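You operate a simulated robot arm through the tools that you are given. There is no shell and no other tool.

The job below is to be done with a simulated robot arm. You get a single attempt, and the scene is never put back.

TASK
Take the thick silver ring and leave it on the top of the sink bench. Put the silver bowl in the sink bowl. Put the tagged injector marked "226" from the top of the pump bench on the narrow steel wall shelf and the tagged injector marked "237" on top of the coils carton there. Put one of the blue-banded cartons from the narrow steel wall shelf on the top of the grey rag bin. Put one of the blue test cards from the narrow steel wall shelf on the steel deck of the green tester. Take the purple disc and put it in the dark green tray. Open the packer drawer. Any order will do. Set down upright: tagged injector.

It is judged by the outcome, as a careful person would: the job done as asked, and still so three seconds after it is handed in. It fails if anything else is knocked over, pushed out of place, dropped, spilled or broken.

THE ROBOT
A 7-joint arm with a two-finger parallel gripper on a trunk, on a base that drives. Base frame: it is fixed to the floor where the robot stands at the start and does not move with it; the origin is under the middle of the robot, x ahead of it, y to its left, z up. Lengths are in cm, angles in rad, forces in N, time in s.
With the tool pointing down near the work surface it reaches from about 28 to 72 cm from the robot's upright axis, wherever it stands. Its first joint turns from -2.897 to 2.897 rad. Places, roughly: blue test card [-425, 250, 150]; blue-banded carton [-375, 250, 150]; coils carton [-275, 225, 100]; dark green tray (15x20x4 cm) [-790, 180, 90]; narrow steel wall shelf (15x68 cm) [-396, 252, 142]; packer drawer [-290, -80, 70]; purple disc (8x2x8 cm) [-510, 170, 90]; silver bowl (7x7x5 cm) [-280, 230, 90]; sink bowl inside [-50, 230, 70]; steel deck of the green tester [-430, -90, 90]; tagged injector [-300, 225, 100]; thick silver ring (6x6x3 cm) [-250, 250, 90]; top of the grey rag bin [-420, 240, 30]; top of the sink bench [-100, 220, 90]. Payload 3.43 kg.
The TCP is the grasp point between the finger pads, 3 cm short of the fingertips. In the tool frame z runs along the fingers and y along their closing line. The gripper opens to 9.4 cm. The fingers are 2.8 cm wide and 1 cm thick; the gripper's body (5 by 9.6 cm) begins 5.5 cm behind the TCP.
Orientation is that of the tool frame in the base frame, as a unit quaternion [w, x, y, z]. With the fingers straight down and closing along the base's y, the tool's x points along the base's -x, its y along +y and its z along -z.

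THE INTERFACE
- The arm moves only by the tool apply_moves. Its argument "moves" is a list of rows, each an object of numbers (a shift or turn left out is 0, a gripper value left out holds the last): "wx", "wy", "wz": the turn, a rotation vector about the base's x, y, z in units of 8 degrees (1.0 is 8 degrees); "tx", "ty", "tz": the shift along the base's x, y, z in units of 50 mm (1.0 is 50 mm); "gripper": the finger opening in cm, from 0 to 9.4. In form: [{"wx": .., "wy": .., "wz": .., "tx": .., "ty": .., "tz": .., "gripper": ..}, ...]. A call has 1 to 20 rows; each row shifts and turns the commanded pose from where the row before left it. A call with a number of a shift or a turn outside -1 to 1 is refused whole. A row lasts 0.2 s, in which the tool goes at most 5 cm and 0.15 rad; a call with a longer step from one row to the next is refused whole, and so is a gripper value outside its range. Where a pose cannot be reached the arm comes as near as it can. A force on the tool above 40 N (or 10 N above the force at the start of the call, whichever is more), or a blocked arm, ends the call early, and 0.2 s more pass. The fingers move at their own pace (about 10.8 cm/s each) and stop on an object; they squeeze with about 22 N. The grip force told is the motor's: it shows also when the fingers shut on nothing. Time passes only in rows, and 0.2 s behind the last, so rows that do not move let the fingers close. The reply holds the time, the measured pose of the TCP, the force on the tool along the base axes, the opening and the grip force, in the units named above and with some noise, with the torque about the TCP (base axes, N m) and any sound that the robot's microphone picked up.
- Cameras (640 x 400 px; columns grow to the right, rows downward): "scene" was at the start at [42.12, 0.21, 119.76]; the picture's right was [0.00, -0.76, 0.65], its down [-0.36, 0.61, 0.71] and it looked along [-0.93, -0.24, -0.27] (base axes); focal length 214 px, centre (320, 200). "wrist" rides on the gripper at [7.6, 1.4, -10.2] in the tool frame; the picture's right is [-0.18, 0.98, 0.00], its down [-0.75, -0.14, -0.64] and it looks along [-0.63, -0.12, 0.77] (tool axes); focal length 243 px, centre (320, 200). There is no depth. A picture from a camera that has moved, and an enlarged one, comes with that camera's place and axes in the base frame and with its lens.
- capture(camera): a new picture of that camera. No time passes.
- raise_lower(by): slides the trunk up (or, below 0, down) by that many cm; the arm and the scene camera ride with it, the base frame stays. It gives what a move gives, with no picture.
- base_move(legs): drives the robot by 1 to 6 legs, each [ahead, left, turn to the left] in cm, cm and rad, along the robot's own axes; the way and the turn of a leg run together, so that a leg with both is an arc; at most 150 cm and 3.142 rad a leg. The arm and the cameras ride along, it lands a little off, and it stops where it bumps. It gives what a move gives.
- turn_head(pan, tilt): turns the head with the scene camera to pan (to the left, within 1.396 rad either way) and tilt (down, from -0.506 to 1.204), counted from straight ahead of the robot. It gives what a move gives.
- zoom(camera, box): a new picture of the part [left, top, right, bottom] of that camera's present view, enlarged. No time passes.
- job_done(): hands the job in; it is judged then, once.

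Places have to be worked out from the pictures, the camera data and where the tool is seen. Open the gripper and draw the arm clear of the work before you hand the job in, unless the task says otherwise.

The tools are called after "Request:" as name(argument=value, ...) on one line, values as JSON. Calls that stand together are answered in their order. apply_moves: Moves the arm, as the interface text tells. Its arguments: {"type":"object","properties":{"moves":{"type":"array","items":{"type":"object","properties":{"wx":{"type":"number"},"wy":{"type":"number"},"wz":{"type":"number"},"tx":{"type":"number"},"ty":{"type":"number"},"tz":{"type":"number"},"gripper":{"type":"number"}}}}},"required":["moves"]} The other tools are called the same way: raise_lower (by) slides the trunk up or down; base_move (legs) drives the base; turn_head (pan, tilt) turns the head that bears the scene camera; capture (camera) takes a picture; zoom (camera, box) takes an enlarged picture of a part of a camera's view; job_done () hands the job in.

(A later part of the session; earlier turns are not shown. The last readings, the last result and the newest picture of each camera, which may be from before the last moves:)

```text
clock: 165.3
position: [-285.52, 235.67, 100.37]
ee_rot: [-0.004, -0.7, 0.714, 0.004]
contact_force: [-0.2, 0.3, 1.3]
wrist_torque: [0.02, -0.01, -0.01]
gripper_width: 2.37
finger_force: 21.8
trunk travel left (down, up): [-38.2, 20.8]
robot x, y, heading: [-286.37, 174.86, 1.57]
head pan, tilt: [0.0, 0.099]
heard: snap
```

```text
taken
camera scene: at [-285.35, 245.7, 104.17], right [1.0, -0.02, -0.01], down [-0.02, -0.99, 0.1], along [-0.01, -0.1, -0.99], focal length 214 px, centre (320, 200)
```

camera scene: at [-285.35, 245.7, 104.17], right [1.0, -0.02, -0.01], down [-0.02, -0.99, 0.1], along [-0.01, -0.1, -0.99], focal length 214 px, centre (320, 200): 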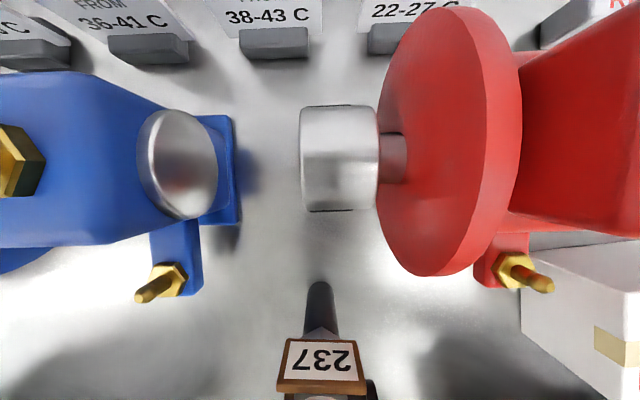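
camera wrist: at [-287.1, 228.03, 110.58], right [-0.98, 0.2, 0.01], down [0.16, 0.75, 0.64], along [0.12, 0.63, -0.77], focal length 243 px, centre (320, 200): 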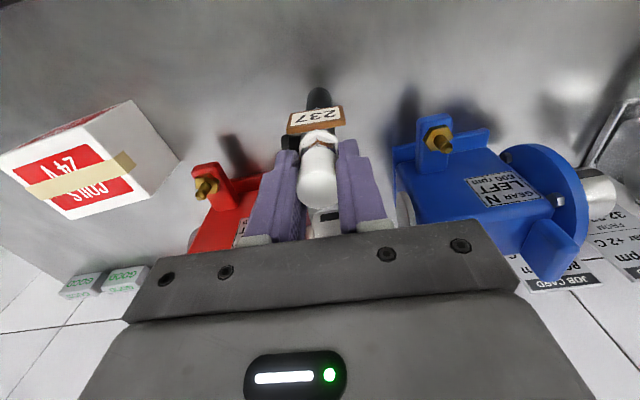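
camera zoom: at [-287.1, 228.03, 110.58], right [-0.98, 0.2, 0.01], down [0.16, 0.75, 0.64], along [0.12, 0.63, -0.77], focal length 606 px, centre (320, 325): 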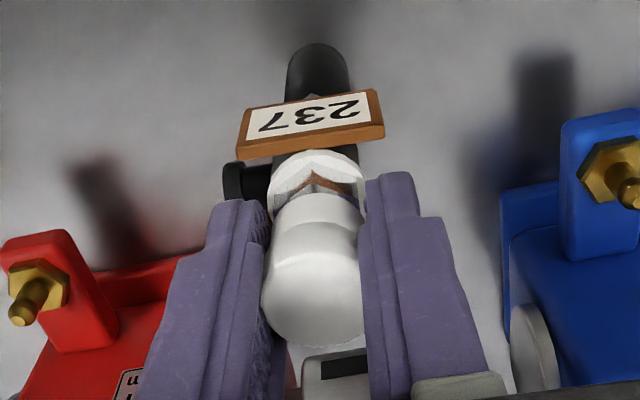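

The picture shows the cap in the fingers and the injector still upright. I lift just 1 cm to see whether the whole injector comes along or only the cap.

Request:
apply_moves(moves=[{"tz": 0.1}, {"tz": 0.1}, {}])

Request:
zoom(camera="wrist", box=[240, 70, 400, 230])

Request:
capture(camera="scene")

```text
clock: 166.1
position: [-285.65, 235.56, 101.22]
ee_rot: [-0.005, -0.7, 0.714, 0.003]
contact_force: [-0.4, -0.8, -3.5]
wrist_torque: [0.01, 0.01, 0.03]
gripper_width: 2.36
finger_force: 22.0
trunk travel left (down, up): [-38.2, 20.8]
robot x, y, heading: [-286.47, 174.94, 1.571]
head pan, tilt: [0.0, 0.099]
```

```text
2.50 times, centred on (320, 150) of wrist
camera zoom: at [-287.1, 228.05, 111.59], right [-0.98, 0.2, 0.01], down [0.16, 0.75, 0.64], along [0.12, 0.63, -0.77], focal length 606 px, centre (320, 325)
```

zoom: 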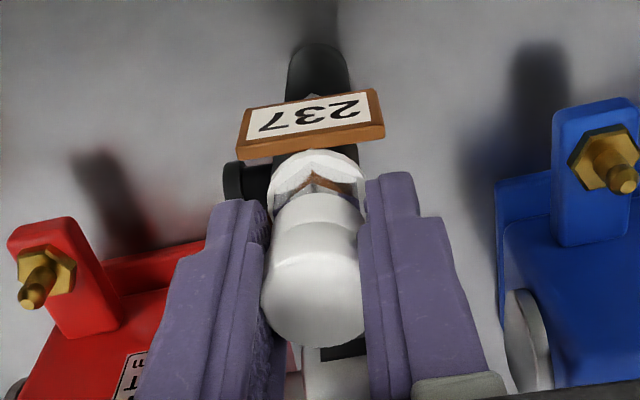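

```text
taken
camera scene: at [-285.36, 245.72, 105.17], right [1.0, -0.02, -0.01], down [-0.02, -0.99, 0.1], along [-0.01, -0.1, -0.99], focal length 214 px, centre (320, 200)
```

scene: 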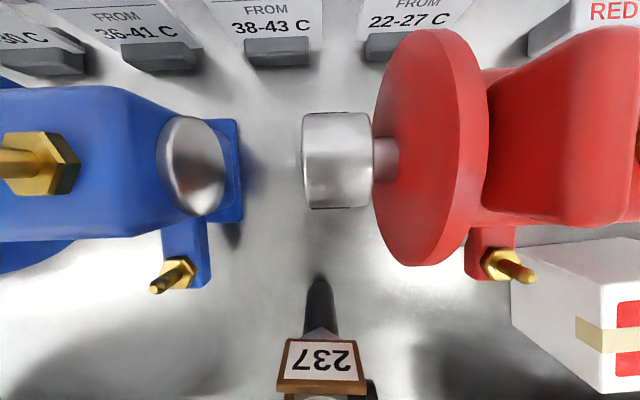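

The whole injector came up together (tag and body unchanged relative to the hand, weight ≈3 N), so it is intact and held. I lift it to z≈120 and carry it over the coils carton.

Request:
apply_moves(moves=[{"tz": 0.5}, {"tz": 0.8}, {"tz": 0.9}, {"tz": 0.9}, {"tz": 0.8}, {"tx": 0.5}, {"tx": 0.8}, {"tx": 0.9}, {"tx": 0.9}, {"tx": 0.7}, {"tx": 0.5, "ty": 0.1}, {}, {}])

Request:
capture(camera="wrist")

Request:
capture(camera="scene")

```text
clock: 168.9
position: [-264.16, 236.05, 120.82]
ee_rot: [-0.006, -0.7, 0.714, 0.003]
contact_force: [0.2, -0.1, -2.8]
wrist_torque: [0.02, 0.03, -0.02]
gripper_width: 2.34
finger_force: 21.9
trunk travel left (down, up): [-38.2, 20.8]
robot x, y, heading: [-286.13, 174.8, 1.573]
head pan, tilt: [0.0, 0.099]
```

```text
taken
camera wrist: at [-265.6, 228.52, 131.1], right [-0.98, 0.2, 0.01], down [0.16, 0.75, 0.64], along [0.12, 0.63, -0.77], focal length 243 px, centre (320, 200)
```

wrist: 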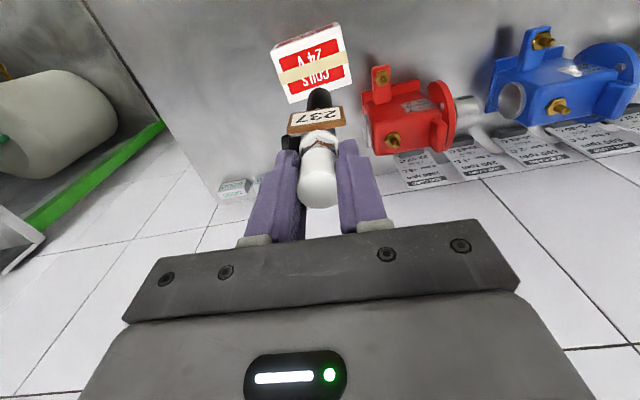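

```text
taken
camera scene: at [-263.86, 246.19, 124.68], right [1.0, -0.02, -0.01], down [-0.02, -0.99, 0.1], along [-0.01, -0.1, -0.99], focal length 214 px, centre (320, 200)
```

scene: 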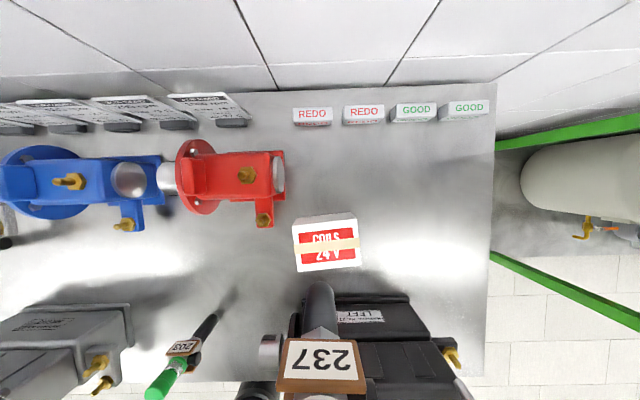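

The carton top centre shows at about [-263.3, 235.9]. I align and descend to z≈111, expecting contact near 109.

Request:
apply_moves(moves=[{"tx": 0.16, "ty": -0.03}, {"tz": -0.6}, {"tz": -0.6}, {"tz": -0.5}, {"tz": -0.2}, {}])

Request:
capture(camera="wrist")

Request:
capture(camera="scene")

```text
clock: 170.3
position: [-263.49, 235.96, 111.24]
ee_rot: [-0.005, -0.699, 0.715, 0.003]
contact_force: [-0.6, 0.0, -2.9]
wrist_torque: [0.02, 0.0, 0.01]
gripper_width: 2.36
finger_force: 21.9
trunk travel left (down, up): [-38.2, 20.8]
robot x, y, heading: [-286.44, 175.27, 1.575]
head pan, tilt: [0.0, 0.099]
```

```text
taken
camera wrist: at [-264.84, 228.42, 121.59], right [-0.98, 0.2, 0.01], down [0.16, 0.75, 0.64], along [0.12, 0.63, -0.77], focal length 243 px, centre (320, 200)
```

wrist: 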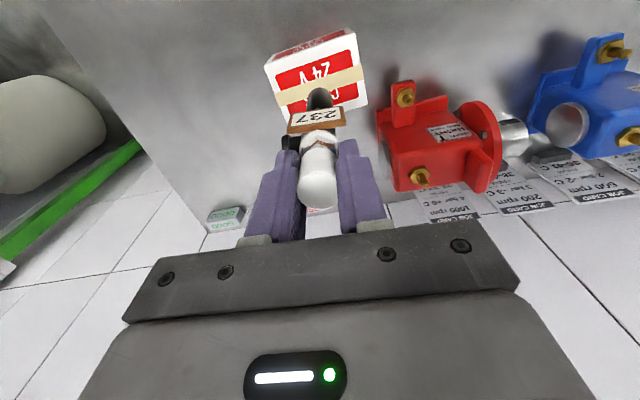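

```text
taken
camera scene: at [-263.09, 246.09, 115.18], right [1.0, -0.02, -0.01], down [-0.02, -0.99, 0.1], along [-0.01, -0.1, -0.99], focal length 214 px, centre (320, 200)
```

scene: 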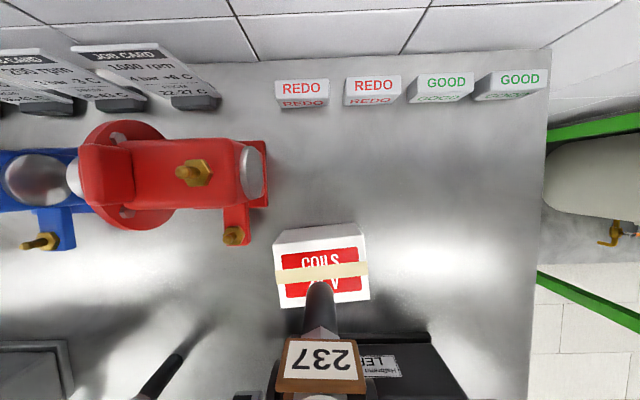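

The injector bottom hovers about 1–2 cm over the middle of the carton top. I creep down in small steps.

Request:
apply_moves(moves=[{"tz": -0.1}, {"tz": -0.06}, {}])

Request:
apply_moves(moves=[{"tz": -0.05}, {}])

Request:
apply_moves(moves=[{"tz": -0.05}, {}])

```text
clock: 171.1
position: [-263.34, 235.9, 110.53]
ee_rot: [-0.005, -0.7, 0.714, 0.004]
contact_force: [0.3, 0.9, -3.1]
wrist_torque: [0.01, 0.01, 0.02]
gripper_width: 2.36
finger_force: 21.9
trunk travel left (down, up): [-38.2, 20.8]
robot x, y, heading: [-286.62, 175.21, 1.57]
head pan, tilt: [0.0, 0.099]
```

```text
clock: 171.7
position: [-263.32, 236.01, 110.29]
ee_rot: [-0.005, -0.7, 0.714, 0.003]
contact_force: [0.2, -0.1, -2.4]
wrist_torque: [0.01, 0.01, 0.01]
gripper_width: 2.33
finger_force: 21.8
trunk travel left (down, up): [-38.2, 20.8]
robot x, y, heading: [-286.71, 175.06, 1.568]
head pan, tilt: [0.0, 0.099]
```

```text
clock: 172.3
position: [-263.47, 235.9, 110.06]
ee_rot: [-0.006, -0.7, 0.714, 0.003]
contact_force: [0.3, 0.9, -3.4]
wrist_torque: [0.0, 0.01, 0.04]
gripper_width: 2.37
finger_force: 22.1
trunk travel left (down, up): [-38.2, 20.8]
robot x, y, heading: [-286.22, 175.16, 1.572]
head pan, tilt: [0.0, 0.099]
```

No contact yet at 110.06; continue in quarter-centimetre steps.

Request:
apply_moves(moves=[{"tz": -0.05}, {}])

Request:
apply_moves(moves=[{"tz": -0.05}, {}])

Request:
apply_moves(moves=[{"tz": -0.05}, {}])

Request:
capture(camera="scene")

```text
clock: 172.9
position: [-263.43, 235.92, 109.68]
ee_rot: [-0.005, -0.699, 0.715, 0.003]
contact_force: [0.0, -0.2, -2.1]
wrist_torque: [-0.03, 0.02, -0.04]
gripper_width: 2.36
finger_force: 21.6
trunk travel left (down, up): [-38.2, 20.8]
robot x, y, heading: [-286.3, 175.16, 1.573]
head pan, tilt: [0.0, 0.099]
```

```text
clock: 173.5
position: [-263.55, 235.91, 109.46]
ee_rot: [-0.005, -0.7, 0.714, 0.003]
contact_force: [-0.4, -0.3, -3.4]
wrist_torque: [-0.04, -0.03, 0.01]
gripper_width: 2.34
finger_force: 22.2
trunk travel left (down, up): [-38.2, 20.8]
robot x, y, heading: [-286.52, 174.73, 1.572]
head pan, tilt: [0.0, 0.099]
```

```text
clock: 174.1
position: [-263.18, 235.97, 109.34]
ee_rot: [-0.006, -0.7, 0.715, 0.004]
contact_force: [-0.8, -0.5, -2.8]
wrist_torque: [0.02, 0.0, 0.02]
gripper_width: 2.37
finger_force: 21.9
trunk travel left (down, up): [-38.2, 20.8]
robot x, y, heading: [-286.33, 174.89, 1.571]
head pan, tilt: [0.0, 0.099]
```

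```text
taken
camera scene: at [-263.06, 246.08, 113.18], right [1.0, -0.02, -0.01], down [-0.02, -0.99, 0.1], along [-0.01, -0.1, -0.99], focal length 214 px, centre (320, 200)
```

scene: 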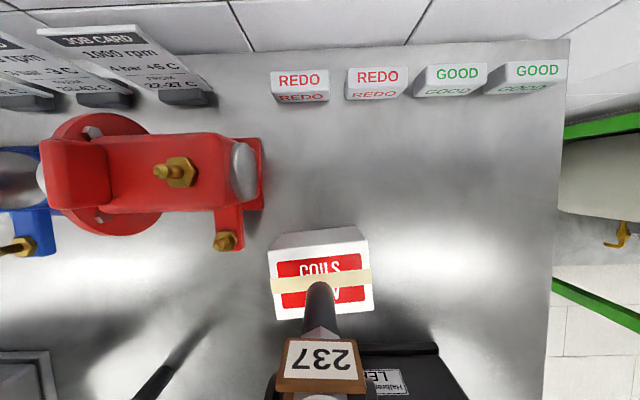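

Still hanging free; a few more steps.

Request:
apply_moves(moves=[{"tz": -0.06}, {}])

Request:
apply_moves(moves=[{"tz": -0.06}, {}])

Request:
apply_moves(moves=[{"tz": -0.06}, {}])

```text
clock: 174.7
position: [-263.43, 235.97, 108.95]
ee_rot: [-0.005, -0.699, 0.715, 0.004]
contact_force: [-0.2, 0.7, -3.1]
wrist_torque: [0.02, -0.02, 0.0]
gripper_width: 2.4
finger_force: 22.0
trunk travel left (down, up): [-38.2, 20.8]
robot x, y, heading: [-286.42, 174.86, 1.574]
head pan, tilt: [0.0, 0.099]
```

```text
clock: 175.3
position: [-263.42, 235.97, 108.51]
ee_rot: [-0.005, -0.699, 0.715, 0.003]
contact_force: [-0.4, 0.2, -2.1]
wrist_torque: [-0.01, 0.0, 0.01]
gripper_width: 2.36
finger_force: 21.6
trunk travel left (down, up): [-38.2, 20.8]
robot x, y, heading: [-286.55, 174.69, 1.576]
head pan, tilt: [0.0, 0.099]
```

```text
clock: 175.9
position: [-263.39, 236.08, 108.31]
ee_rot: [-0.006, -0.7, 0.714, 0.002]
contact_force: [-0.5, 0.4, -3.7]
wrist_torque: [-0.01, 0.01, 0.0]
gripper_width: 2.37
finger_force: 21.8
trunk travel left (down, up): [-38.2, 20.8]
robot x, y, heading: [-286.66, 175.17, 1.572]
head pan, tilt: [0.0, 0.099]
```

Request:
apply_moves(moves=[{"tz": -0.05}, {}])

Request:
apply_moves(moves=[{"tz": -0.05}, {}])

Request:
capture(camera="scene")

Request:
zoom(camera="wrist", box=[240, 40, 400, 200])

```text
clock: 176.5
position: [-263.4, 235.99, 107.96]
ee_rot: [-0.006, -0.699, 0.715, 0.004]
contact_force: [0.1, -0.3, -2.4]
wrist_torque: [-0.01, 0.0, 0.01]
gripper_width: 2.37
finger_force: 22.1
trunk travel left (down, up): [-38.2, 20.8]
robot x, y, heading: [-286.38, 175.1, 1.577]
head pan, tilt: [0.0, 0.099]
```

```text
clock: 177.1
position: [-263.36, 235.99, 107.89]
ee_rot: [-0.005, -0.7, 0.715, 0.003]
contact_force: [0.0, 0.1, -3.4]
wrist_torque: [0.01, 0.0, -0.01]
gripper_width: 2.38
finger_force: 22.3
trunk travel left (down, up): [-38.2, 20.8]
robot x, y, heading: [-286.06, 175.06, 1.568]
head pan, tilt: [0.0, 0.099]
```

```text
taken
camera scene: at [-263.05, 246.08, 111.77], right [1.0, -0.02, -0.01], down [-0.02, -0.99, 0.1], along [-0.01, -0.1, -0.99], focal length 214 px, centre (320, 200)
```

scene: 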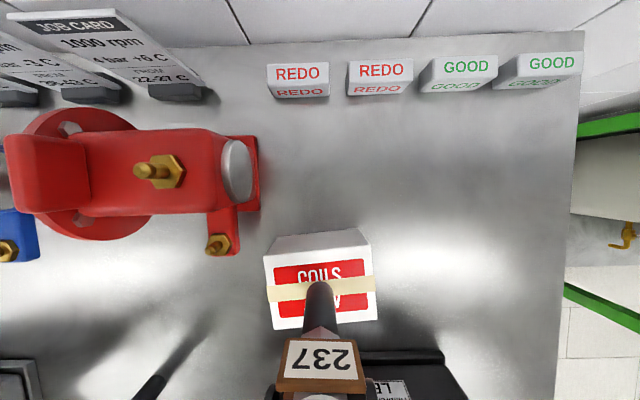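

```text
2.50 times, centred on (320, 120) of wrist
camera zoom: at [-264.79, 228.4, 118.17], right [-0.98, 0.2, 0.01], down [0.16, 0.75, 0.64], along [0.12, 0.63, -0.77], focal length 606 px, centre (320, 400)
```

zoom: 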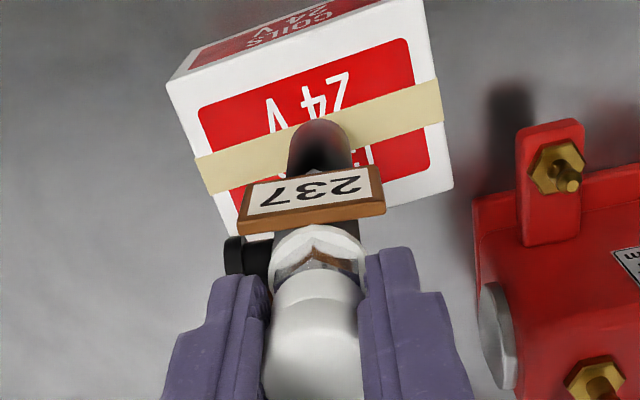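

Re-estimating from picture scale, the carton top is lower (z≈91–93). Continue creeping.

Request:
apply_moves(moves=[{"tz": -0.07}, {}])

Request:
apply_moves(moves=[{"tz": -0.06}, {}])

Request:
apply_moves(moves=[{"tz": -0.06}, {}])

Request:
apply_moves(moves=[{"tz": -0.06}, {}])

```text
clock: 177.7
position: [-263.37, 235.92, 107.46]
ee_rot: [-0.005, -0.7, 0.714, 0.004]
contact_force: [-0.7, 0.1, -2.5]
wrist_torque: [-0.02, -0.01, -0.05]
gripper_width: 2.37
finger_force: 22.2
trunk travel left (down, up): [-38.2, 20.8]
robot x, y, heading: [-286.15, 174.98, 1.578]
head pan, tilt: [0.0, 0.099]
```

```text
clock: 178.3
position: [-263.26, 235.99, 107.19]
ee_rot: [-0.005, -0.7, 0.714, 0.003]
contact_force: [-0.6, -1.2, -3.3]
wrist_torque: [-0.03, -0.01, 0.0]
gripper_width: 2.36
finger_force: 22.0
trunk travel left (down, up): [-38.2, 20.8]
robot x, y, heading: [-285.86, 175.54, 1.574]
head pan, tilt: [0.0, 0.099]
```

```text
clock: 178.9
position: [-263.32, 235.94, 106.92]
ee_rot: [-0.006, -0.7, 0.715, 0.002]
contact_force: [-0.7, -0.1, -4.0]
wrist_torque: [0.01, 0.01, 0.01]
gripper_width: 2.38
finger_force: 22.7
trunk travel left (down, up): [-38.2, 20.8]
robot x, y, heading: [-286.44, 175.23, 1.574]
head pan, tilt: [0.0, 0.099]
```

```text
clock: 179.5
position: [-263.35, 235.91, 106.76]
ee_rot: [-0.004, -0.7, 0.714, 0.005]
contact_force: [-1.1, 0.2, 15.1]
wrist_torque: [0.1, -0.05, 0.04]
gripper_width: 2.38
finger_force: 22.1
trunk travel left (down, up): [-38.2, 20.8]
robot x, y, heading: [-286.35, 175.08, 1.576]
head pan, tilt: [0.0, 0.099]
```

Contact (15 N): the injector stands on the carton. I ease the pressure by 1 mm and check the view before opening.

Request:
apply_moves(moves=[{"tz": 0.02}, {}])

Request:
capture(camera="scene")

```text
clock: 180.1
position: [-263.39, 235.81, 106.73]
ee_rot: [-0.004, -0.699, 0.715, 0.003]
contact_force: [0.0, 2.0, 10.8]
wrist_torque: [0.27, 0.0, 0.0]
gripper_width: 2.35
finger_force: 22.2
trunk travel left (down, up): [-38.2, 20.8]
robot x, y, heading: [-286.39, 174.95, 1.572]
head pan, tilt: [0.0, 0.099]
```

```text
taken
camera scene: at [-263.09, 246.05, 110.69], right [1.0, -0.02, -0.01], down [-0.02, -0.99, 0.1], along [-0.01, -0.1, -0.99], focal length 214 px, centre (320, 200)
```

scene: 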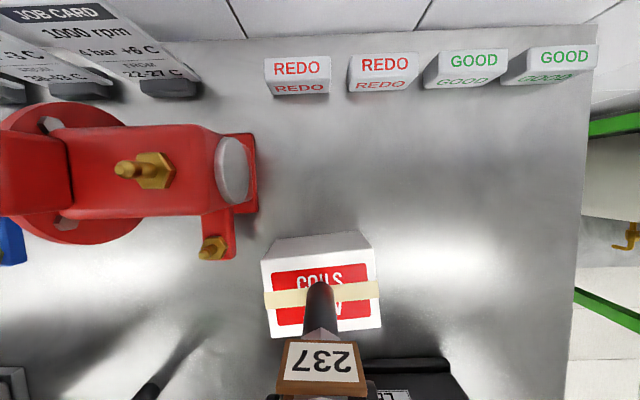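

The injector stands near the middle of the carton top. I ease another millimetre and open the fingers.

Request:
apply_moves(moves=[{"tz": 0.02}, {}, {"gripper": 3}, {"gripper": 4}, {"gripper": 5}, {}, {}])

Request:
capture(camera="wrist")

Request:
capture(camera="scene")

```text
clock: 181.7
position: [-263.37, 235.85, 106.73]
ee_rot: [-0.005, -0.7, 0.714, 0.003]
contact_force: [0.0, -0.3, 0.5]
wrist_torque: [-0.01, -0.01, 0.03]
gripper_width: 4.98
finger_force: 0.0
trunk travel left (down, up): [-38.2, 20.8]
robot x, y, heading: [-286.43, 174.85, 1.567]
head pan, tilt: [0.0, 0.099]
```

```text
taken
camera wrist: at [-264.79, 228.4, 117.12], right [-0.98, 0.2, 0.01], down [0.16, 0.75, 0.64], along [0.12, 0.63, -0.77], focal length 243 px, centre (320, 200)
```

wrist: 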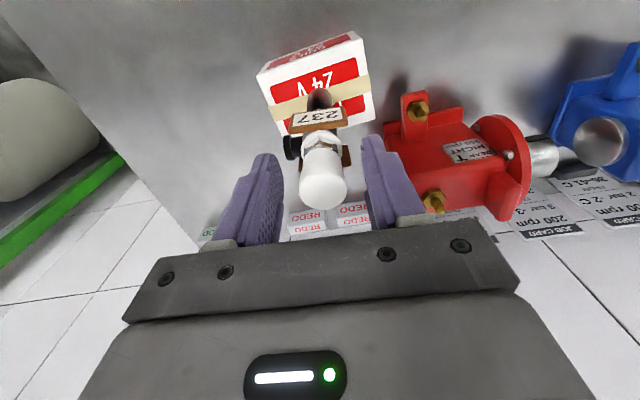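

```text
taken
camera scene: at [-263.04, 246.07, 110.71], right [1.0, -0.02, -0.01], down [-0.02, -0.99, 0.1], along [-0.01, -0.1, -0.99], focal length 214 px, centre (320, 200)
```

scene: 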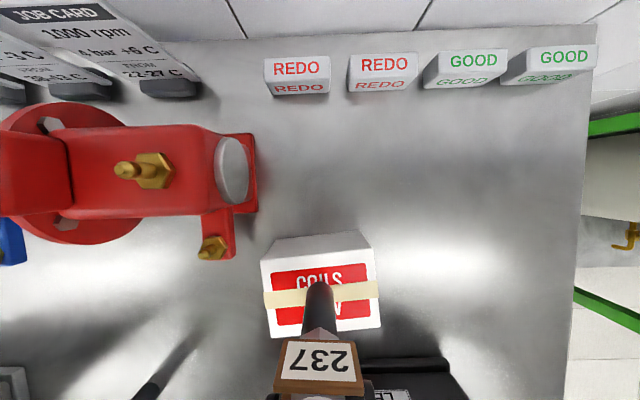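

237 stands upright on the coils carton. I rise straight up.

Request:
apply_moves(moves=[{"tz": 0.3}, {"tz": 0.6}, {"tz": 0.9}, {"tz": 0.9}, {"tz": 0.9}, {"tz": 0.6}, {}])

Request:
capture(camera="scene")

Request:
capture(camera="wrist")

```text
clock: 183.3
position: [-263.46, 235.99, 127.89]
ee_rot: [-0.006, -0.7, 0.715, 0.004]
contact_force: [0.0, 0.3, -1.0]
wrist_torque: [-0.02, -0.01, -0.02]
gripper_width: 5.0
finger_force: 0.1
trunk travel left (down, up): [-38.2, 20.8]
robot x, y, heading: [-285.97, 174.61, 1.574]
head pan, tilt: [0.0, 0.099]
```

```text
taken
camera scene: at [-263.07, 246.12, 131.8], right [1.0, -0.02, -0.01], down [-0.02, -0.99, 0.1], along [-0.01, -0.1, -0.99], focal length 214 px, centre (320, 200)
```

scene: 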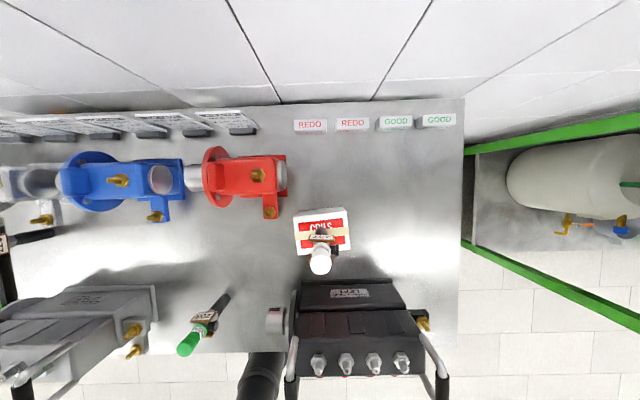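

```text
taken
camera wrist: at [-264.81, 228.45, 138.21], right [-0.98, 0.2, 0.01], down [0.16, 0.75, 0.64], along [0.12, 0.63, -0.77], focal length 243 px, centre (320, 200)
```

wrist: 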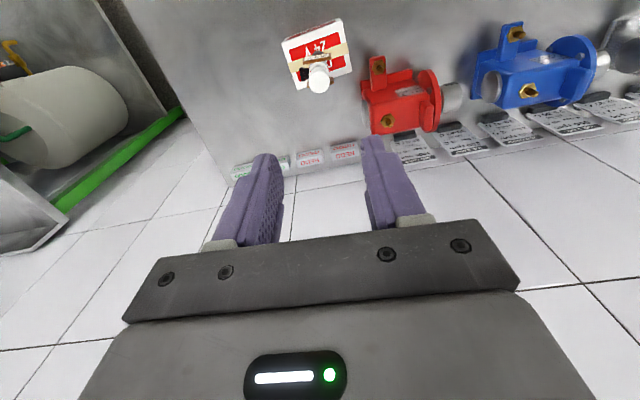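

Clean release. Now I need the surroundings to the left for 226 and the wall shelf, so I pan the head to the left (toward -x).

Request:
turn_head(pan=1.1, tilt=0)

Request:
capture(camera="scene")

```text
clock: 184.7
position: [-263.37, 235.84, 127.96]
ee_rot: [-0.005, -0.7, 0.714, 0.004]
contact_force: [-0.4, -1.1, 0.4]
wrist_torque: [-0.01, 0.02, -0.03]
gripper_width: 4.98
finger_force: 0.1
trunk travel left (down, up): [-38.2, 20.8]
robot x, y, heading: [-286.44, 174.88, 1.571]
head pan, tilt: [1.1, 0.0]
```

```text
taken
camera scene: at [-271.01, 247.19, 136.97], right [0.44, -0.01, -0.9], down [-0.02, -1.0, 0.0], along [-0.9, 0.02, -0.44], focal length 214 px, centre (320, 200)
```

scene: 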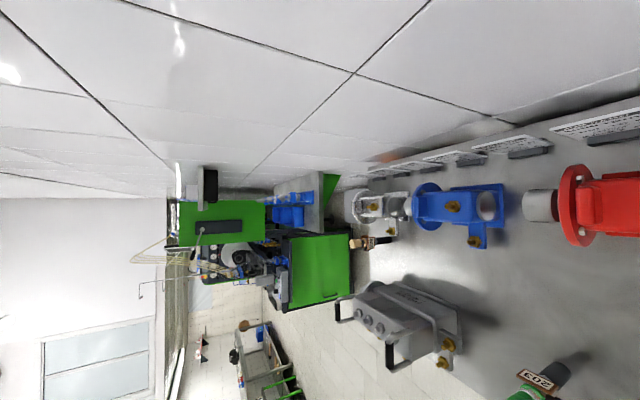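

The green machine's near side is at about x≈-465, so there is free floor in front of the shelf. I now move the base left 33 cm (arm stays high at z≈128) to come to 226.

Request:
base_move(legs=[[0, 33, 0]])

Request:
turn_head(pan=0, tilt=0.1)

Request:
apply_moves(moves=[{"tx": -0.8}, {"tx": -0.9}, {"tx": -0.9}, {"tx": -0.9}, {"tx": -0.9}, {"tx": -0.6}, {}])

Request:
capture(camera="wrist")

Request:
capture(camera="scene")

```text
clock: 186.8
position: [-296.59, 235.97, 127.79]
ee_rot: [-0.004, -0.7, 0.714, 0.002]
contact_force: [-0.1, 0.2, 0.6]
wrist_torque: [0.0, -0.04, 0.01]
gripper_width: 4.99
finger_force: 0.0
trunk travel left (down, up): [-38.2, 20.8]
robot x, y, heading: [-319.51, 174.99, 1.576]
head pan, tilt: [1.1, 0.0]
```

```text
clock: 188.2
position: [-296.48, 235.92, 127.72]
ee_rot: [-0.005, -0.7, 0.714, 0.004]
contact_force: [0.3, -0.3, 0.3]
wrist_torque: [0.02, -0.05, 0.04]
gripper_width: 5.01
finger_force: 0.0
trunk travel left (down, up): [-38.2, 20.8]
robot x, y, heading: [-319.15, 175.09, 1.573]
head pan, tilt: [0.0, 0.099]
```

```text
clock: 189.8
position: [-321.44, 235.93, 127.99]
ee_rot: [-0.005, -0.7, 0.714, 0.004]
contact_force: [-0.4, -0.3, 0.3]
wrist_torque: [0.02, 0.03, 0.0]
gripper_width: 4.99
finger_force: 0.0
trunk travel left (down, up): [-38.2, 20.8]
robot x, y, heading: [-319.61, 175.09, 1.576]
head pan, tilt: [0.0, 0.099]
```

```text
taken
camera wrist: at [-322.94, 228.39, 138.23], right [-0.98, 0.2, 0.01], down [0.16, 0.75, 0.64], along [0.12, 0.63, -0.77], focal length 243 px, centre (320, 200)
```

wrist: 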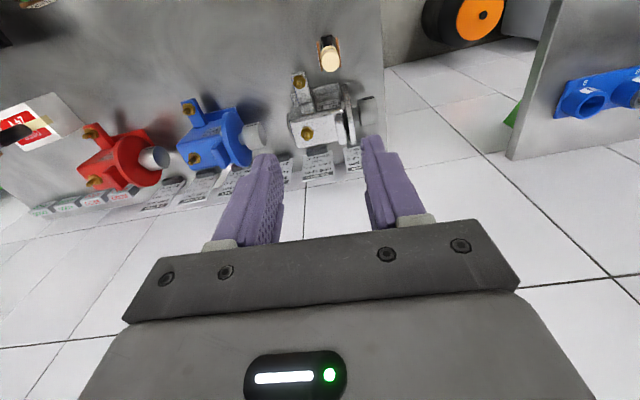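

```text
taken
camera scene: at [-321.2, 246.06, 131.82], right [1.0, -0.02, -0.01], down [-0.02, -0.99, 0.1], along [-0.01, -0.1, -0.99], focal length 214 px, centre (320, 200)
```

scene: 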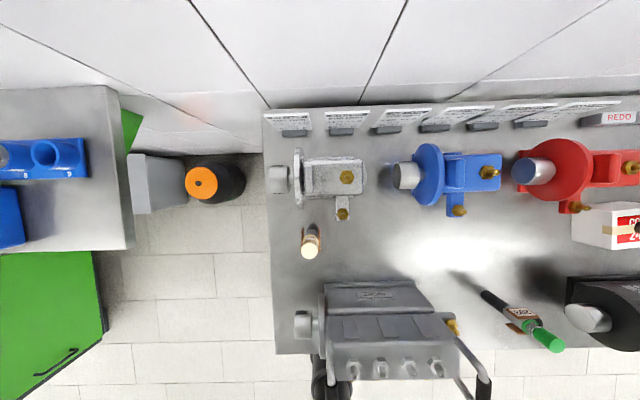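

226's cap is at about [-323.3, 235.5] with free space around. I centre and descend to just above it.

Request:
apply_moves(moves=[{"tx": -0.37, "ty": -0.08}, {"tz": -0.9}, {"tz": -0.9}, {"tz": -0.9}, {"tz": -0.9}, {"tz": -0.6}, {}])

Request:
capture(camera="wrist")

Request:
capture(camera="scene")

```text
clock: 191.4
position: [-323.43, 235.48, 106.8]
ee_rot: [-0.005, -0.7, 0.714, 0.004]
contact_force: [-0.4, -0.2, -0.3]
wrist_torque: [0.05, -0.01, 0.01]
gripper_width: 5.01
finger_force: 0.0
trunk travel left (down, up): [-38.2, 20.8]
robot x, y, heading: [-319.46, 174.71, 1.575]
head pan, tilt: [0.0, 0.099]
```

```text
taken
camera wrist: at [-324.85, 227.96, 117.16], right [-0.98, 0.2, 0.01], down [0.16, 0.75, 0.64], along [0.12, 0.63, -0.77], focal length 243 px, centre (320, 200)
```

wrist: 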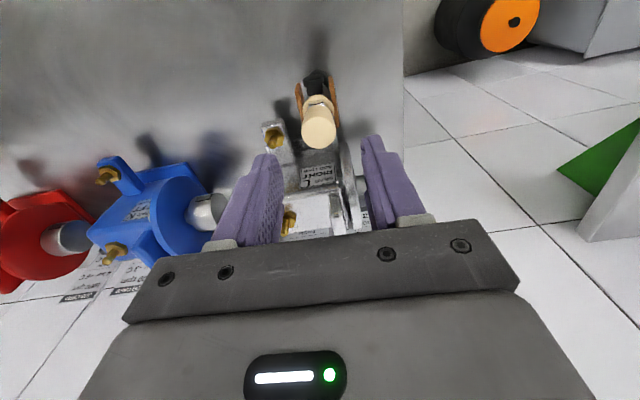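

```text
taken
camera scene: at [-323.12, 245.64, 110.76], right [1.0, -0.02, -0.01], down [-0.02, -0.99, 0.1], along [-0.01, -0.1, -0.99], focal length 214 px, centre (320, 200)
```

scene: 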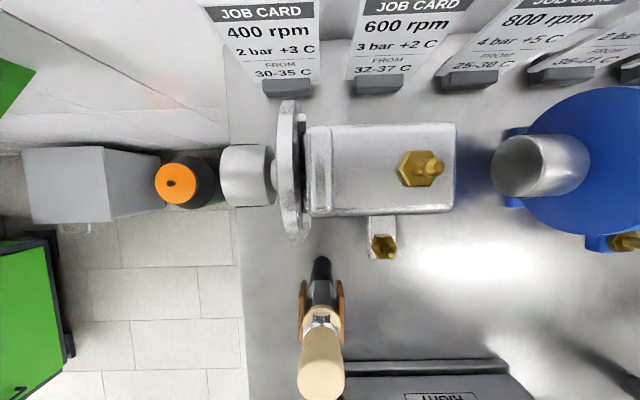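

Cap is well centred. As the head would hover close above the small pump's flange, I pan it sideways (which also raises it) before descending.

Request:
turn_head(pan=1.35, tilt=0.1)

Request:
apply_moves(moves=[{"tz": -0.5}, {"tz": -0.5}, {"tz": -0.34}, {}])

Request:
capture(camera="wrist")

```text
clock: 192.9
position: [-323.37, 235.57, 106.9]
ee_rot: [-0.005, -0.7, 0.714, 0.003]
contact_force: [0.1, 1.0, -0.2]
wrist_torque: [0.0, 0.0, -0.02]
gripper_width: 5.0
finger_force: 0.1
trunk travel left (down, up): [-38.2, 20.8]
robot x, y, heading: [-319.52, 175.27, 1.573]
head pan, tilt: [1.349, 0.099]
```

```text
clock: 193.9
position: [-323.49, 235.53, 100.18]
ee_rot: [-0.005, -0.7, 0.714, 0.004]
contact_force: [-0.7, 0.1, -0.7]
wrist_torque: [-0.02, 0.02, -0.02]
gripper_width: 5.01
finger_force: 0.0
trunk travel left (down, up): [-38.2, 20.8]
robot x, y, heading: [-319.26, 174.81, 1.572]
head pan, tilt: [1.349, 0.099]
```

```text
taken
camera wrist: at [-324.91, 227.96, 110.44], right [-0.98, 0.2, 0.01], down [0.16, 0.75, 0.64], along [0.12, 0.63, -0.77], focal length 243 px, centre (320, 200)
```

wrist: 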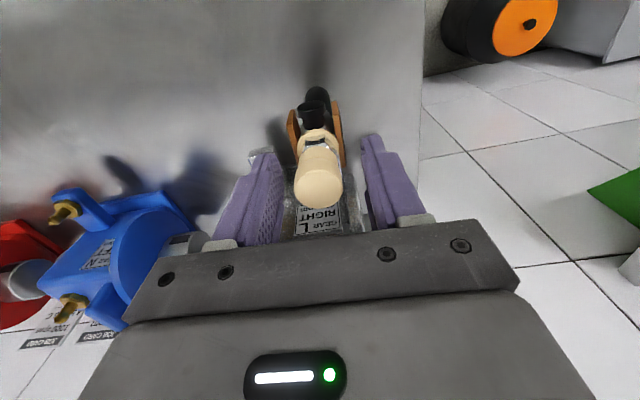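

The tags sit on the ±x sides of 226, right where the fingers close. I zoom in to see whether the fingertips are above them.

Request:
zoom(camera="wrist", box=[240, 80, 400, 240])

Request:
zoom(camera="scene", box=[0, 0, 640, 400])

```text
2.50 times, centred on (320, 160) of wrist
camera zoom: at [-324.91, 227.96, 110.44], right [-0.98, 0.2, 0.01], down [0.16, 0.75, 0.64], along [0.12, 0.63, -0.77], focal length 606 px, centre (320, 300)
```

zoom: 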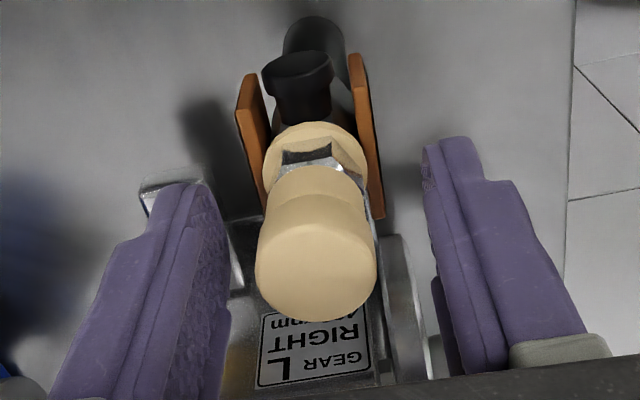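

```text
1.00 times, centred on (320, 200) of scene (not enlarged: the box is as wide or as high as the picture)
camera zoom: at [-332.07, 245.83, 111.31], right [0.21, -0.01, -0.98], down [0.08, -1.0, 0.02], along [-0.97, -0.08, -0.21], focal length 214 px, centre (320, 200)
```

zoom: 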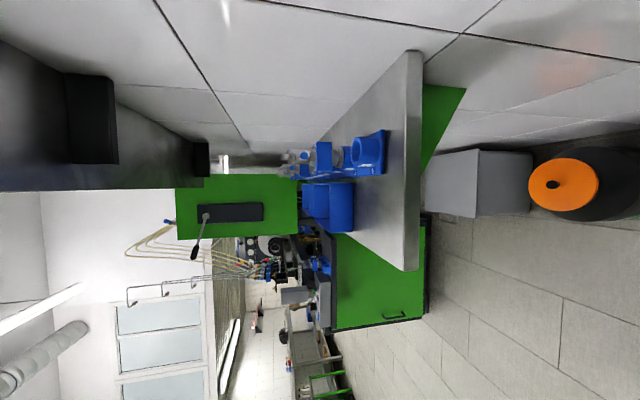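

Tags top out near z 95.8, below the fingertips at 97.2, so closing along x on the cap is fine. I close now.

Request:
apply_moves(moves=[{"tx": 0.02}, {"gripper": 4}, {"gripper": 3.2}, {"gripper": 2.6}, {"gripper": 2.2}, {"gripper": 1.8}, {}])

Request:
zoom(camera="wrist", box=[240, 80, 400, 240])

```text
clock: 195.5
position: [-323.29, 235.52, 100.17]
ee_rot: [-0.006, -0.701, 0.714, 0.004]
contact_force: [1.0, 0.1, -0.1]
wrist_torque: [0.0, -0.07, 0.0]
gripper_width: 2.37
finger_force: 22.0
trunk travel left (down, up): [-38.2, 20.8]
robot x, y, heading: [-319.53, 175.06, 1.579]
head pan, tilt: [1.349, 0.099]
heard: snap
```

```text
2.50 times, centred on (320, 160) of wrist
camera zoom: at [-324.78, 227.95, 110.47], right [-0.98, 0.2, 0.01], down [0.16, 0.75, 0.64], along [0.12, 0.63, -0.77], focal length 606 px, centre (320, 300)
```

zoom: 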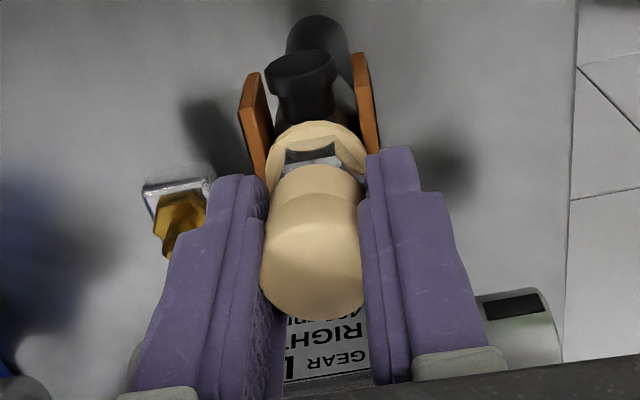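

Gripped (again with a snap sound, but the injector looks unchanged). I lift a little to check it comes as one piece.

Request:
apply_moves(moves=[{"tz": 0.2}, {"tz": 0.4}, {}])

Request:
zoom(camera="wrist", box=[240, 80, 400, 240])

```text
clock: 196.3
position: [-323.35, 235.45, 103.13]
ee_rot: [-0.006, -0.7, 0.714, 0.003]
contact_force: [-0.4, -0.4, -3.4]
wrist_torque: [0.01, -0.03, -0.01]
gripper_width: 2.36
finger_force: 22.3
trunk travel left (down, up): [-38.2, 20.8]
robot x, y, heading: [-319.66, 175.25, 1.572]
head pan, tilt: [1.349, 0.099]
```

```text
2.50 times, centred on (320, 160) of wrist
camera zoom: at [-324.77, 227.96, 113.5], right [-0.98, 0.2, 0.01], down [0.16, 0.75, 0.64], along [0.12, 0.63, -0.77], focal length 606 px, centre (320, 300)
```

zoom: 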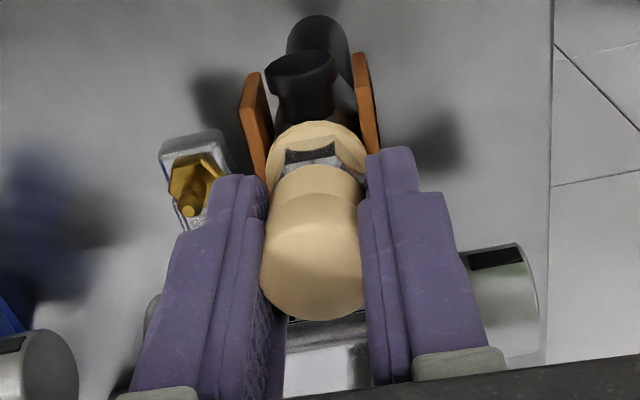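

It comes up whole. I lift to z≈128, raise the trunk, and back away from the bench.

Request:
apply_moves(moves=[{"tz": 0.7}, {"tz": 0.9}, {"tz": 0.9}, {"tz": 0.9}, {"tz": 0.9}, {"tz": 0.7}, {}])

Request:
raise_lower(by=20.5)

Request:
base_move(legs=[[-40, 0, 0], [0, 75, 0]])

Request:
turn_head(pan=0, tilt=-0.5)

Request:
capture(camera="scene")

```text
clock: 197.9
position: [-323.35, 235.51, 128.09]
ee_rot: [-0.005, -0.7, 0.714, 0.002]
contact_force: [-0.4, 0.8, -3.2]
wrist_torque: [-0.03, -0.01, 0.03]
gripper_width: 2.37
finger_force: 22.7
trunk travel left (down, up): [-38.2, 20.8]
robot x, y, heading: [-319.36, 174.95, 1.573]
head pan, tilt: [1.349, 0.099]
```

```text
clock: 200.1
position: [-323.33, 235.52, 148.42]
ee_rot: [-0.005, -0.701, 0.714, 0.003]
contact_force: [-0.2, 0.0, -2.9]
wrist_torque: [0.05, 0.0, 0.01]
gripper_width: 2.38
finger_force: 21.6
trunk travel left (down, up): [-58.7, 0.3]
robot x, y, heading: [-319.63, 174.94, 1.574]
head pan, tilt: [1.349, 0.099]
```

```text
clock: 206.2
position: [-396.63, 195.62, 148.59]
ee_rot: [-0.005, -0.697, 0.717, 0.002]
contact_force: [-0.8, 0.0, -3.1]
wrist_torque: [0.02, 0.01, 0.0]
gripper_width: 2.36
finger_force: 22.1
trunk travel left (down, up): [-58.7, 0.3]
robot x, y, heading: [-393.25, 135.22, 1.56]
head pan, tilt: [1.349, 0.099]
```

```text
clock: 207.7
position: [-396.65, 195.59, 148.6]
ee_rot: [-0.006, -0.697, 0.717, 0.003]
contact_force: [-0.1, -0.4, -2.5]
wrist_torque: [0.0, -0.01, 0.0]
gripper_width: 2.36
finger_force: 22.0
trunk travel left (down, up): [-58.7, 0.3]
robot x, y, heading: [-393.05, 134.82, 1.566]
head pan, tilt: [0.0, -0.499]
```

```text
taken
camera scene: at [-396.02, 210.67, 154.98], right [1.0, -0.03, -0.01], down [-0.03, -0.88, -0.48], along [0.0, 0.48, -0.88], focal length 214 px, centre (320, 200)
```

scene: 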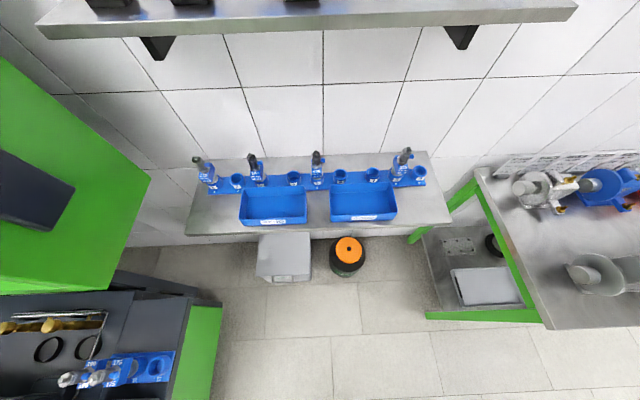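

The shelf front edge is at y≈245, z≈142, x from -431 to -362. I raise the arm 18 cm to look down onto its top.

Request:
apply_moves(moves=[{"tz": 0.6}, {"tz": 0.9}, {"tz": 0.9}, {"tz": 0.9}, {"tz": 0.5}, {}])

Request:
capture(camera="scene")

Request:
zoom(camera="scene", box=[0, 0, 640, 160])

```text
clock: 209.1
position: [-396.47, 195.73, 167.55]
ee_rot: [-0.006, -0.697, 0.717, 0.002]
contact_force: [-0.9, 0.2, -3.4]
wrist_torque: [0.01, 0.0, -0.01]
gripper_width: 2.37
finger_force: 21.7
trunk travel left (down, up): [-58.7, 0.3]
robot x, y, heading: [-393.28, 135.36, 1.566]
head pan, tilt: [0.0, -0.499]
```

```text
taken
camera scene: at [-395.95, 210.73, 174.02], right [1.0, -0.03, -0.01], down [-0.03, -0.88, -0.48], along [0.0, 0.48, -0.88], focal length 214 px, centre (320, 200)
```

scene: 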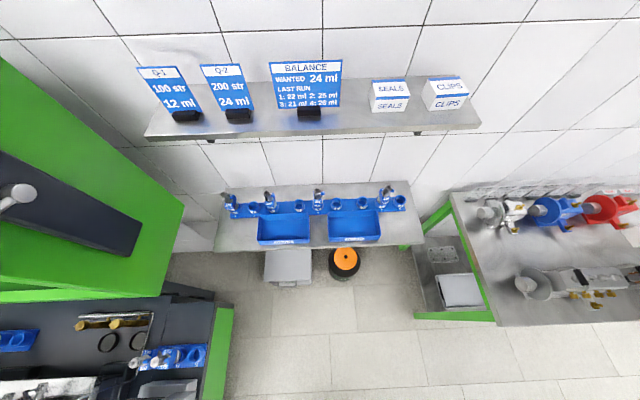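

```text
1.00 times, centred on (320, 80) of scene (not enlarged: the box is as wide or as high as the picture)
camera zoom: at [-395.95, 210.73, 174.02], right [1.0, -0.03, -0.01], down [-0.03, -0.88, -0.48], along [0.0, 0.48, -0.88], focal length 214 px, centre (320, 320)
```

zoom: 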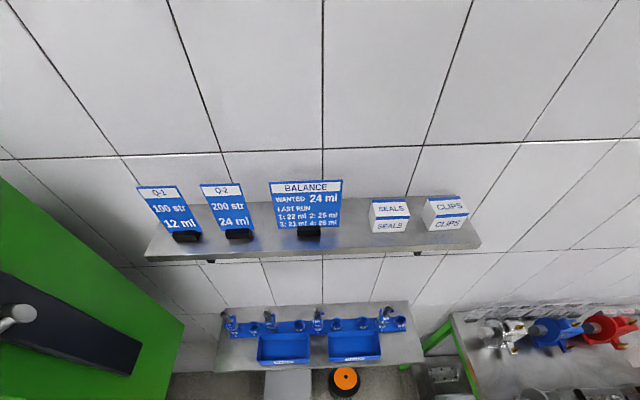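

Request:
zoom(camera="scene", box=[130, 50, 320, 160])

Request:
zoom(camera="scene", box=[310, 50, 500, 160])

```text
3.37 times, centred on (225, 105) of scene
camera zoom: at [-395.95, 210.73, 174.02], right [1.0, -0.03, -0.01], down [-0.03, -0.88, -0.48], along [0.0, 0.48, -0.88], focal length 722 px, centre (640, 520)
```

zoom: 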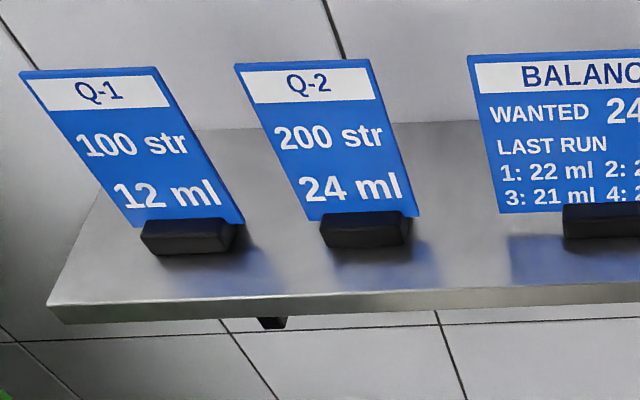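

```text
3.37 times, centred on (405, 105) of scene
camera zoom: at [-395.95, 210.73, 174.02], right [1.0, -0.03, -0.01], down [-0.03, -0.88, -0.48], along [0.0, 0.48, -0.88], focal length 722 px, centre (34, 520)
```

zoom: 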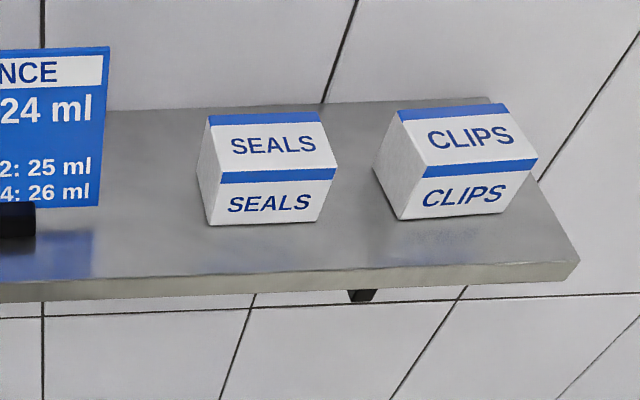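

The gap between the BALANCE card (right edge x≈-390.8) and the SEALS carton (left x≈-384) fits the injector at about [-387, 249]. The wall is close behind, so I turn the tool 90° about the vertical to bring the head to the +x side and keep it off the wall.

Request:
apply_moves(moves=[{"wz": -0.9375}, {"wz": -0.9375}, {"wz": -0.9375}, {"wz": -0.9375}, {"wz": -0.9375}, {"wz": -0.9375}, {"wz": -0.9375}, {"wz": -0.9375}, {"wz": -0.9375}, {"wz": -0.9375}, {"wz": -0.9375}, {"wz": -0.9375}, {"tz": 0.4}, {}])

Request:
turn_head(pan=0, tilt=0.2)

Request:
capture(camera="scene")

Request:
capture(camera="wrist")

```text
clock: 212.1
position: [-396.53, 195.71, 169.62]
ee_rot: [0.0, 0.013, 1.0, 0.006]
contact_force: [-1.2, 0.6, -3.9]
wrist_torque: [0.01, 0.01, 0.0]
gripper_width: 2.35
finger_force: 22.2
trunk travel left (down, up): [-58.7, 0.3]
robot x, y, heading: [-393.58, 135.07, 1.565]
head pan, tilt: [0.0, -0.499]
```

```text
clock: 213.2
position: [-396.41, 195.73, 169.65]
ee_rot: [-0.001, 0.013, 1.0, 0.005]
contact_force: [0.5, 0.1, -2.3]
wrist_torque: [-0.01, -0.03, 0.03]
gripper_width: 2.37
finger_force: 21.8
trunk travel left (down, up): [-58.7, 0.3]
robot x, y, heading: [-393.39, 135.12, 1.571]
head pan, tilt: [0.0, 0.201]
```

```text
taken
camera scene: at [-387.32, 195.4, 173.42], right [-0.03, -1.0, -0.01], down [-0.98, 0.03, 0.2], along [-0.2, 0.02, -0.98], focal length 214 px, centre (320, 200)
```

scene: 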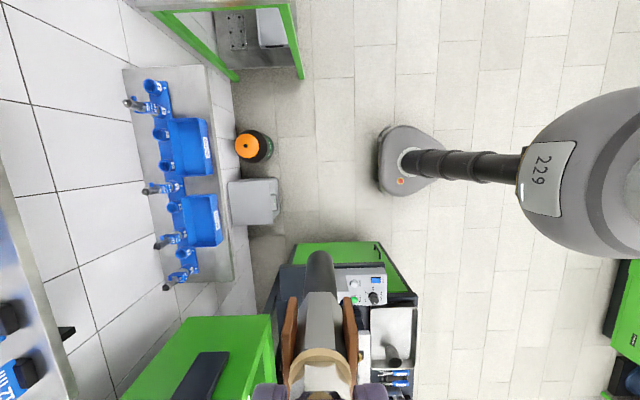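

```text
taken
camera wrist: at [-404.07, 197.21, 179.94], right [0.21, 0.98, 0.01], down [0.75, -0.17, 0.64], along [0.63, -0.13, -0.77], focal length 243 px, centre (320, 200)
```

wrist: 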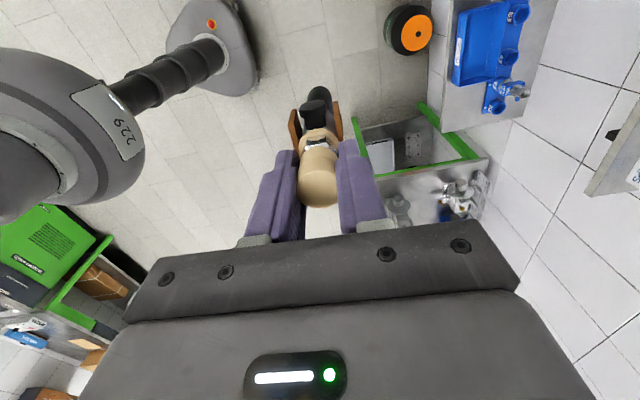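

Head is now on the +x side. I shift right to x≈-387 and drive forward until just short of the shelf's front edge, then look.

Request:
base_move(legs=[[0, -9.5, 0], [44, 0, 0]])

Request:
capture(camera="scene")

Request:
capture(camera="wrist")

```text
clock: 216.6
position: [-386.65, 240.0, 169.66]
ee_rot: [-0.001, 0.015, 1.0, 0.005]
contact_force: [0.4, 0.4, -2.6]
wrist_torque: [0.01, -0.02, -0.01]
gripper_width: 2.35
finger_force: 22.7
trunk travel left (down, up): [-58.7, 0.3]
robot x, y, heading: [-383.65, 179.09, 1.561]
head pan, tilt: [0.0, 0.201]
```

```text
taken
camera scene: at [-377.48, 239.68, 173.4], right [-0.03, -1.0, -0.01], down [-0.98, 0.03, 0.2], along [-0.2, 0.02, -0.98], focal length 214 px, centre (320, 200)
```

scene: 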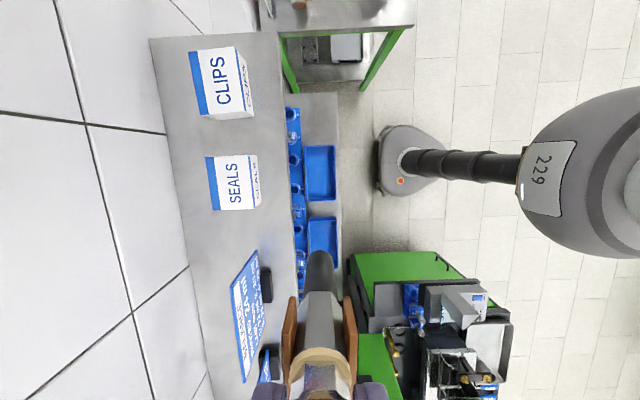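

```text
taken
camera wrist: at [-394.22, 241.53, 179.92], right [0.21, 0.98, 0.01], down [0.75, -0.17, 0.64], along [0.63, -0.13, -0.77], focal length 243 px, centre (320, 200)
```

wrist: 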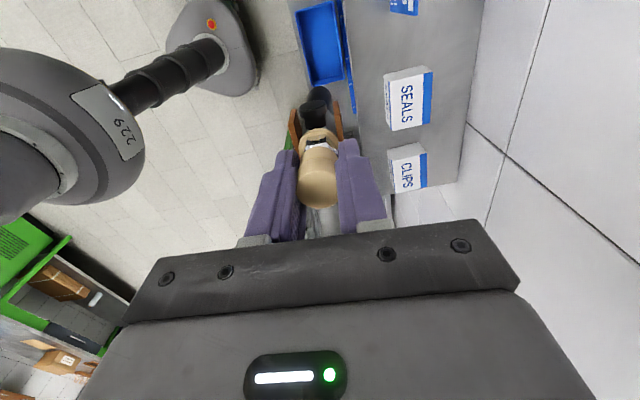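

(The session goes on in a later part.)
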